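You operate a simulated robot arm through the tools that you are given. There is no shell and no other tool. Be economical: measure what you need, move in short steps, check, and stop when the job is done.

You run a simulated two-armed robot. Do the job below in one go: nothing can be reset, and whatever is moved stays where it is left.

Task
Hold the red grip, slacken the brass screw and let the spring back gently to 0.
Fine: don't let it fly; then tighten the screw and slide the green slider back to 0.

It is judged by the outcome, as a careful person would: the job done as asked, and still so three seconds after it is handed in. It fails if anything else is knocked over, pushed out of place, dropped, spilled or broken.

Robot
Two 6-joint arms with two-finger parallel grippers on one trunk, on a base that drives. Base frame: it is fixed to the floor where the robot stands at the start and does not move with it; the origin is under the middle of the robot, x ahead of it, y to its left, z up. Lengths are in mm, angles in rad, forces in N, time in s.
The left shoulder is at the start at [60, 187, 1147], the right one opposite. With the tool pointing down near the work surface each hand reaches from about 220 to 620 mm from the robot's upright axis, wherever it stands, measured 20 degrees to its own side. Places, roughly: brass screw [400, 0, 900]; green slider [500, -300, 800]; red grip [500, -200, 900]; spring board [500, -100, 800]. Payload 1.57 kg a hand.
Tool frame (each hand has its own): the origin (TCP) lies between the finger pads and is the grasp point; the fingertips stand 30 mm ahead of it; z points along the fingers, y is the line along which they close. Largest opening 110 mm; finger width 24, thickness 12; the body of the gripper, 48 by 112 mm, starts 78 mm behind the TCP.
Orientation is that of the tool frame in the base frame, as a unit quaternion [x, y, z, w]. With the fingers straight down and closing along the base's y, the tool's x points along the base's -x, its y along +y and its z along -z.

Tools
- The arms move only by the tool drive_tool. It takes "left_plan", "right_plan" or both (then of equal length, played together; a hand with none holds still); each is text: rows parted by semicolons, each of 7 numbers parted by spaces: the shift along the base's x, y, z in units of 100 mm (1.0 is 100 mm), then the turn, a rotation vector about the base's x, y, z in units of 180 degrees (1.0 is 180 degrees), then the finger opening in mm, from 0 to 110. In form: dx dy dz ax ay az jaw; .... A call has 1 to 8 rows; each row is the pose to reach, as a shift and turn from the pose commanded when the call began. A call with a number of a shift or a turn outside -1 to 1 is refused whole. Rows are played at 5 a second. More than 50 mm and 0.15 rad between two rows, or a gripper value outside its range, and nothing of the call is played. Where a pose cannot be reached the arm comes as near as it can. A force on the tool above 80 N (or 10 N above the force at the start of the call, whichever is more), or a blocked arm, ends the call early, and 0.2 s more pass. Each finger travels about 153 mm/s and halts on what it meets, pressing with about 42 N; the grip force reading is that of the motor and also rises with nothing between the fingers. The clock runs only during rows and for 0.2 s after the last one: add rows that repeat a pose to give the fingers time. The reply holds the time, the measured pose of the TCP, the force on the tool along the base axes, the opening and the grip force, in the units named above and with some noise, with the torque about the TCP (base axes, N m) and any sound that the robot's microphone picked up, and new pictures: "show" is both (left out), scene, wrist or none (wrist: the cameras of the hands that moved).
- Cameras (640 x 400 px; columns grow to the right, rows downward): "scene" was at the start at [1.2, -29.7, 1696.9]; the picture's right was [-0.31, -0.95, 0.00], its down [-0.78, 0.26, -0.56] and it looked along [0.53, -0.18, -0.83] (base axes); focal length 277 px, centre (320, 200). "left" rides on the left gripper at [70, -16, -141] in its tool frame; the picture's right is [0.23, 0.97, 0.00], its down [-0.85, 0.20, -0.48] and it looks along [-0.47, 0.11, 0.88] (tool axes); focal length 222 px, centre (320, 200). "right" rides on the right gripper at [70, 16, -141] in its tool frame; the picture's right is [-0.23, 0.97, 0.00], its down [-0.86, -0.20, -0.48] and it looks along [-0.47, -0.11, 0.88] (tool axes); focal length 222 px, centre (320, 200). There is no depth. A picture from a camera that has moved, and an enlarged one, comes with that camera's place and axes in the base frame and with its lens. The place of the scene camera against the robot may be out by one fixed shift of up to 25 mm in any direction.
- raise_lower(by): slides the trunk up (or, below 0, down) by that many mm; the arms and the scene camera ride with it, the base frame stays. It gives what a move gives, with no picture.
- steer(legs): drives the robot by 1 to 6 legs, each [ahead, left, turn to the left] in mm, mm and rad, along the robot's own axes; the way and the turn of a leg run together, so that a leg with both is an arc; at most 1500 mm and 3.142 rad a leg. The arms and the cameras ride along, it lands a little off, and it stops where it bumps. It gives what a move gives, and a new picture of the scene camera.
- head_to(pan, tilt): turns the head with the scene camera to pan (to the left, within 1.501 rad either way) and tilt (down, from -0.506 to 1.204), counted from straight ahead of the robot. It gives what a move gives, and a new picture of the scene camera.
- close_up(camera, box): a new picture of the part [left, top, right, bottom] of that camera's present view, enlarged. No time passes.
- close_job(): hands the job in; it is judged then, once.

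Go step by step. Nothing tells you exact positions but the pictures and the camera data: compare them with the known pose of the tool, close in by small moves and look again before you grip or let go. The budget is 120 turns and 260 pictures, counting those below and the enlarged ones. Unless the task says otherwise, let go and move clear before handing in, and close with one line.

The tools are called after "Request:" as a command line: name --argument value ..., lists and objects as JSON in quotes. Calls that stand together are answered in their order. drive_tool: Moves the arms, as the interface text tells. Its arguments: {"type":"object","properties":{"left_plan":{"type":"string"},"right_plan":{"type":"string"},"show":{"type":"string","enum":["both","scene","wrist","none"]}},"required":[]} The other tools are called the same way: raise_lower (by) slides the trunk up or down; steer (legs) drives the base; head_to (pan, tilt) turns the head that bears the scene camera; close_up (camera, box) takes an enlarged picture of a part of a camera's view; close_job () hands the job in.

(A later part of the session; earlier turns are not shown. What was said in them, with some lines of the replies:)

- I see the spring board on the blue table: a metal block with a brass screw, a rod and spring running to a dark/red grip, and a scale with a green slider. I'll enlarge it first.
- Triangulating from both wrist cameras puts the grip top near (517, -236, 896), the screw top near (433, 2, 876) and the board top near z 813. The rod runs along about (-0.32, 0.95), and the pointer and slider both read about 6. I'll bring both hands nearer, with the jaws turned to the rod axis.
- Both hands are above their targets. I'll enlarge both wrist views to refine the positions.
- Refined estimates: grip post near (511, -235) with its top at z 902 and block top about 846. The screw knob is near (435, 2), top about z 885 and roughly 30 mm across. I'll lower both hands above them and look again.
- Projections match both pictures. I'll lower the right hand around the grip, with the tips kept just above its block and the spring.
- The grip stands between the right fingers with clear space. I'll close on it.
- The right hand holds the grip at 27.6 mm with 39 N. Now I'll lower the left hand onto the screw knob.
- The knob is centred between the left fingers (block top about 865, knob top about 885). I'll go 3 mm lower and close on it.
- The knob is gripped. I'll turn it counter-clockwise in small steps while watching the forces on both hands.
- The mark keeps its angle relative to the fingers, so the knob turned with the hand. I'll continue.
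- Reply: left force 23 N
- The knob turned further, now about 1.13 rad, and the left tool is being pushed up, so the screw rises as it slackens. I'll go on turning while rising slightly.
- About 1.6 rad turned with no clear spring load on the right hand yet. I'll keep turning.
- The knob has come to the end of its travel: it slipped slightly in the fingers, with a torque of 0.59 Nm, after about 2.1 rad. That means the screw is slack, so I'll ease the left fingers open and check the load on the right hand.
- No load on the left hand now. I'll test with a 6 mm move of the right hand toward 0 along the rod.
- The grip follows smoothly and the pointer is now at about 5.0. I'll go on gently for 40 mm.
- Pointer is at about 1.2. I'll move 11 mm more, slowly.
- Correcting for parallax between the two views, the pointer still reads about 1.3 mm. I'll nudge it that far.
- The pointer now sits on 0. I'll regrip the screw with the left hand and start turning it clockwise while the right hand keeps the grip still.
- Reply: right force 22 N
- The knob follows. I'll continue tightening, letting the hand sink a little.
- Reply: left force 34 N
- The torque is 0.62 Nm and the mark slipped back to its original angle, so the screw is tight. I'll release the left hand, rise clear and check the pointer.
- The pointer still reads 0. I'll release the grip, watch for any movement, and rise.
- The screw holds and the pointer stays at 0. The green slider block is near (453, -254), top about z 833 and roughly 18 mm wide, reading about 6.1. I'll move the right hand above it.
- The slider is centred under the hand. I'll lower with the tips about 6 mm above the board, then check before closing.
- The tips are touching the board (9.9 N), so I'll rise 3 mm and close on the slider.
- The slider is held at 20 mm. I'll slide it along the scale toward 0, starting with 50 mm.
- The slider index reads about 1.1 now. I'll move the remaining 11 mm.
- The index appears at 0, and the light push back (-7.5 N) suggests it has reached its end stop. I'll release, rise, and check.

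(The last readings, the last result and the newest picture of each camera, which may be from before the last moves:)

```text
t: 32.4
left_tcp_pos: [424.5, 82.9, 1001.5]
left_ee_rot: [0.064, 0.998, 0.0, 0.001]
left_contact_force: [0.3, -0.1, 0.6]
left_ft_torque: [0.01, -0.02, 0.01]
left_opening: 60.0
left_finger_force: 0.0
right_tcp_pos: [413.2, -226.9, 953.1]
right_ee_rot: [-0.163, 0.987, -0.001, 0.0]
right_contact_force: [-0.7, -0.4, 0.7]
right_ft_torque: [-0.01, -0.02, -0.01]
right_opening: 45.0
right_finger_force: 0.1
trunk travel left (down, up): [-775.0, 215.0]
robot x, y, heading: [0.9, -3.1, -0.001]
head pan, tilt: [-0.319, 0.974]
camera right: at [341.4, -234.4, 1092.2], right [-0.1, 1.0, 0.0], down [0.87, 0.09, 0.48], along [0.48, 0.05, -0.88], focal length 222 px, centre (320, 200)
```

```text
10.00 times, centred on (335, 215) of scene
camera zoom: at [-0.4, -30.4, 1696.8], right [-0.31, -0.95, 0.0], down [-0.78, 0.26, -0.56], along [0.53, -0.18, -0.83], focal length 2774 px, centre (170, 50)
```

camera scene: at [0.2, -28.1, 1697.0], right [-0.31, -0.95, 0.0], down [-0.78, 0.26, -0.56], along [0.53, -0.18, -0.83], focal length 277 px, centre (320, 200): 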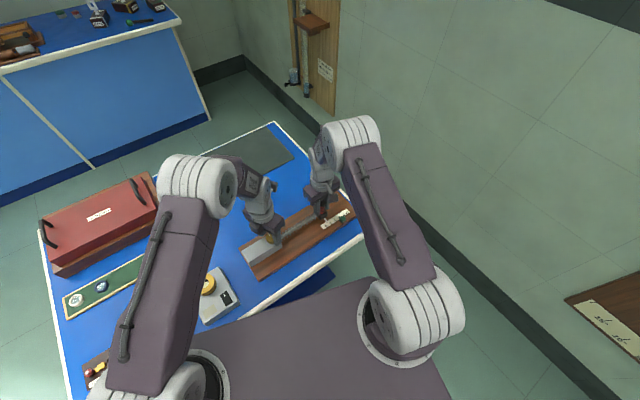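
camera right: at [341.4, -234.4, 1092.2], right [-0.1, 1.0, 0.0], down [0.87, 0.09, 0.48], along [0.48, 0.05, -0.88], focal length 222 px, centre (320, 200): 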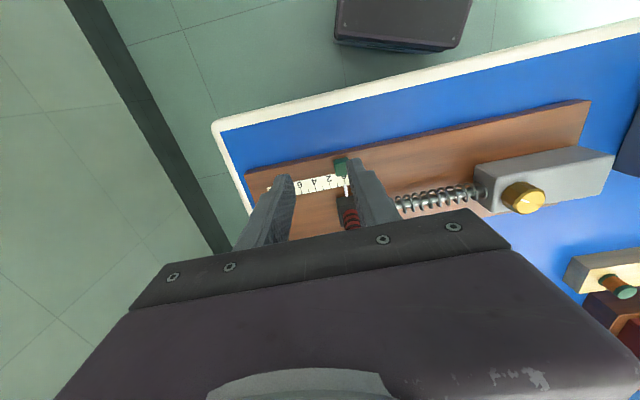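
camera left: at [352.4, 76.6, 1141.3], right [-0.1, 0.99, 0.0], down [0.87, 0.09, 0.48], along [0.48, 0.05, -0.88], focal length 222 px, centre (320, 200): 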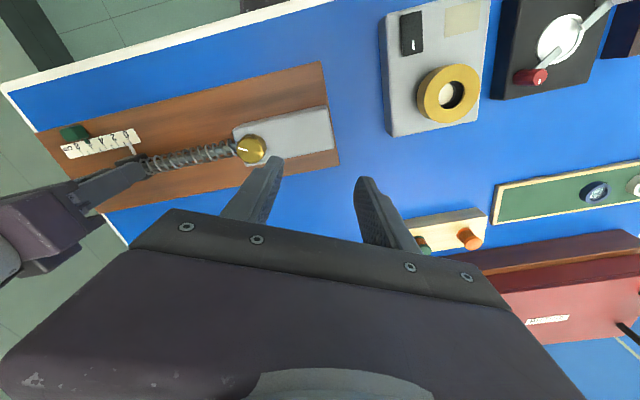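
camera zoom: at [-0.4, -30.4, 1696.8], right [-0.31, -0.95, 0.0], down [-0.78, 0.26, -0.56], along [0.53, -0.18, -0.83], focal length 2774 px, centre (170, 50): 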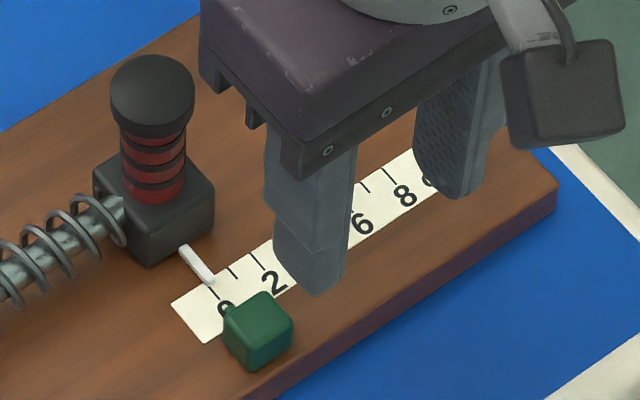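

The slider is at about 0, but viewed obliquely. I'll place the right camera squarely above the scale to verify.

Request:
drive_tool --right_plan "0 0.15 0.25 0 0 0 45; 0.4 0.4 0.3 0 0 0 45; 0.7 0.45 0.3 0 0 0 45; 0.7 0.45 0.3 0 0 0 45" --show "none"

Request:
close_up --camera "right" --box '[280, 90, 360, 150]'

Request:
close_up --camera "scene" --box '[322, 212, 342, 232]'

```text
t: 33.4
left_tcp_pos: [423.6, 82.5, 1001.2]
left_ee_rot: [0.063, 0.998, 0.0, 0.0]
left_contact_force: [-0.5, -0.2, -0.4]
left_ft_torque: [-0.02, -0.03, 0.01]
left_opening: 60.0
left_finger_force: 0.0
right_tcp_pos: [482.7, -180.1, 984.1]
right_ee_rot: [-0.163, 0.987, 0.0, 0.0]
right_contact_force: [-0.6, -0.5, -0.5]
right_ft_torque: [-0.02, 0.0, 0.01]
right_opening: 45.0
right_finger_force: 0.1
trunk travel left (down, up): [-775.0, 215.0]
robot x, y, heading: [-1.6, 2.9, 0.002]
head pan, tilt: [-0.319, 0.974]
```

```text
6.67 times, centred on (320, 120) of right
camera zoom: at [411.5, -187.1, 1123.2], right [-0.1, 1.0, 0.0], down [0.87, 0.09, 0.48], along [0.48, 0.05, -0.88], focal length 1481 px, centre (320, 733)
```

zoom: 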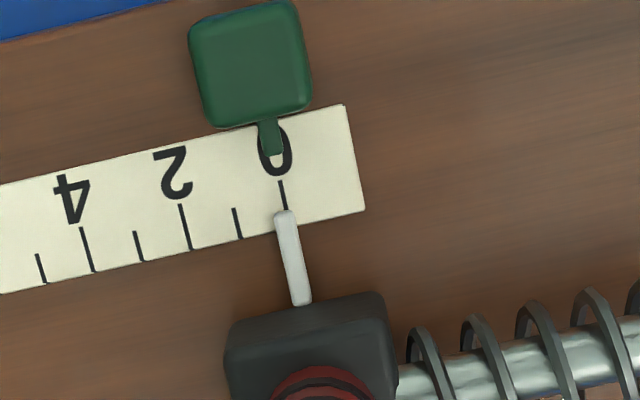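

```text
16.00 times, centred on (332, 222) of scene
camera zoom: at [-0.4, -29.7, 1696.9], right [-0.31, -0.95, 0.0], down [-0.78, 0.26, -0.56], along [0.53, -0.18, -0.83], focal length 4438 px, centre (128, -152)
```

zoom: 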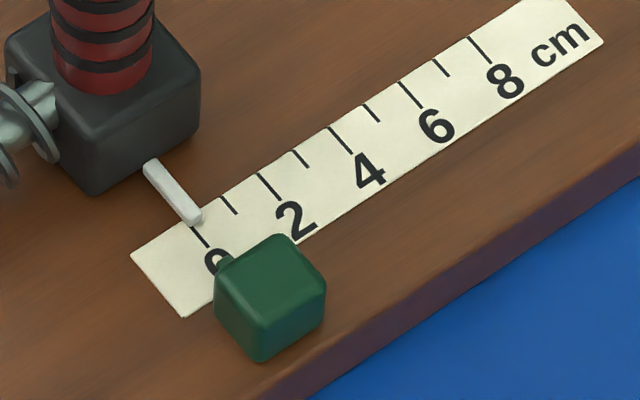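

Request:
close_up --camera "right" --box '[300, 98, 336, 136]'

```text
10.53 times, centred on (318, 117) of right
camera zoom: at [411.5, -187.1, 1123.2], right [-0.1, 1.0, 0.0], down [0.87, 0.09, 0.48], along [0.48, 0.05, -0.88], focal length 2338 px, centre (341, 1074)
```

zoom: 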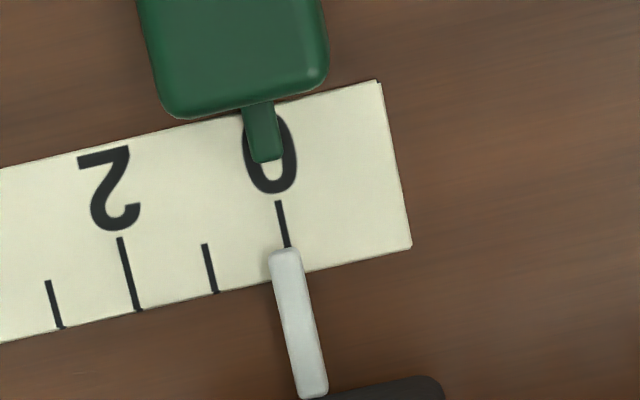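

The slider is within about 0.2 mm of 0, the pointer within about 0.5 mm of 0, and the screw is tight. I'll lift both hands clear and take a last look.

Request:
drive_tool --right_plan "0 0 0.4 0 0 0 45; -0.2 -0.2 0.8 0 0 0 45; -0.4 -0.4 1.0 0 0 0 45" --left_plan "0 0 0.4 0 0 0 60; 0 0 0.8 0 0 0 60; 0 0 1 0 0 0 60" --show "both"

Request:
close_up --camera "left" --box '[60, 80, 320, 210]'

```text
t: 34.2
left_tcp_pos: [424.8, 80.5, 1101.8]
left_ee_rot: [0.063, 0.998, 0.0, 0.0]
left_contact_force: [-0.1, 0.7, -0.4]
left_ft_torque: [0.05, -0.03, -0.04]
left_opening: 59.9
left_finger_force: 0.0
right_tcp_pos: [445.0, -220.6, 1082.0]
right_ee_rot: [-0.163, 0.987, 0.0, 0.0]
right_contact_force: [-0.6, 0.3, -0.1]
right_ft_torque: [0.01, -0.01, -0.03]
right_opening: 45.0
right_finger_force: 0.0
trunk travel left (down, up): [-775.0, 215.0]
robot x, y, heading: [2.0, 1.4, -0.005]
head pan, tilt: [-0.319, 0.974]
camera scene: at [0.3, -30.5, 1696.8], right [-0.31, -0.95, 0.0], down [-0.78, 0.26, -0.56], along [0.53, -0.18, -0.83], focal length 277 px, centre (320, 200)
camera right: at [373.2, -228.2, 1222.6], right [-0.1, 1.0, 0.0], down [0.87, 0.09, 0.48], along [0.48, 0.05, -0.88], focal length 222 px, centre (320, 200)
camera left: at [352.5, 73.5, 1242.4], right [-0.1, 0.99, 0.0], down [0.87, 0.09, 0.48], along [0.48, 0.05, -0.88], focal length 222 px, centre (320, 200)
```

scene: 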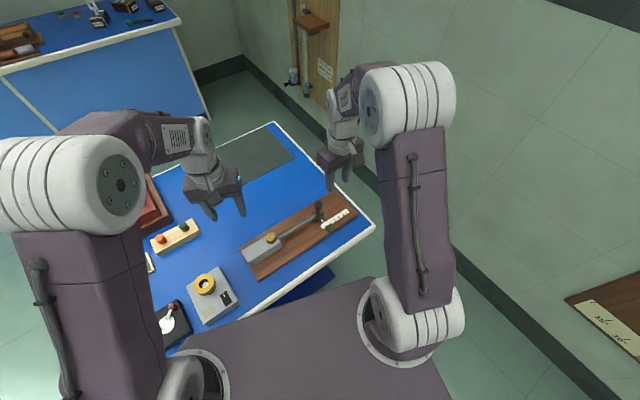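
right: 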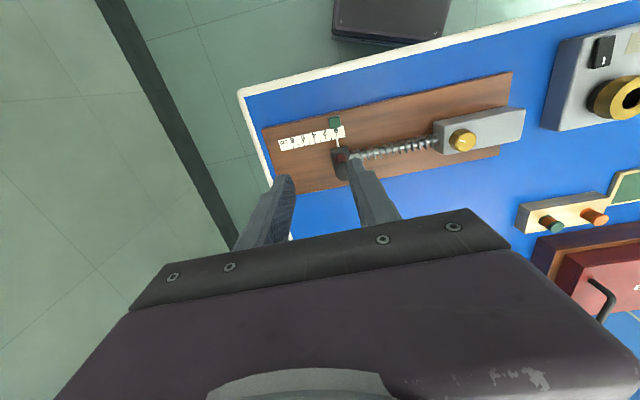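
left: 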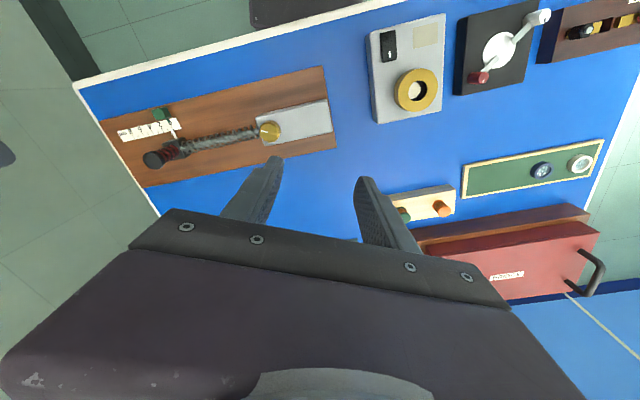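

```text
2.46 times, centred on (190, 145) of left
camera zoom: at [352.5, 73.5, 1242.4], right [-0.1, 0.99, 0.0], down [0.87, 0.09, 0.48], along [0.48, 0.05, -0.88], focal length 547 px, centre (640, 335)
```

zoom: 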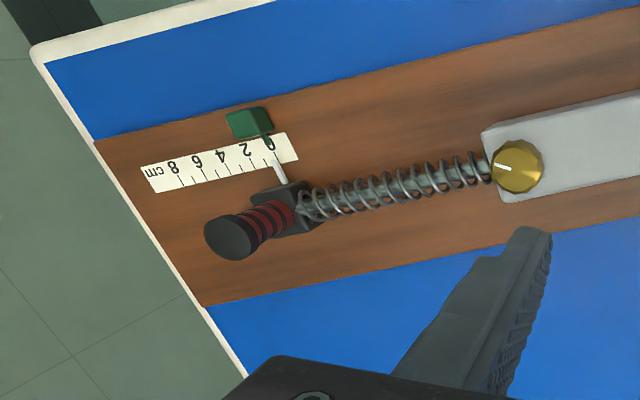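

The spring pointer and the slider are both at 0, the screw is tight, both hands are clear and nothing else has moved. I'm handing the job in.

Request:
close_job

```text
The job is handed in.
```

The spring was let back to 0 under control, the brass screw is tight again, the green slider is back at 0, and the job is handed in.
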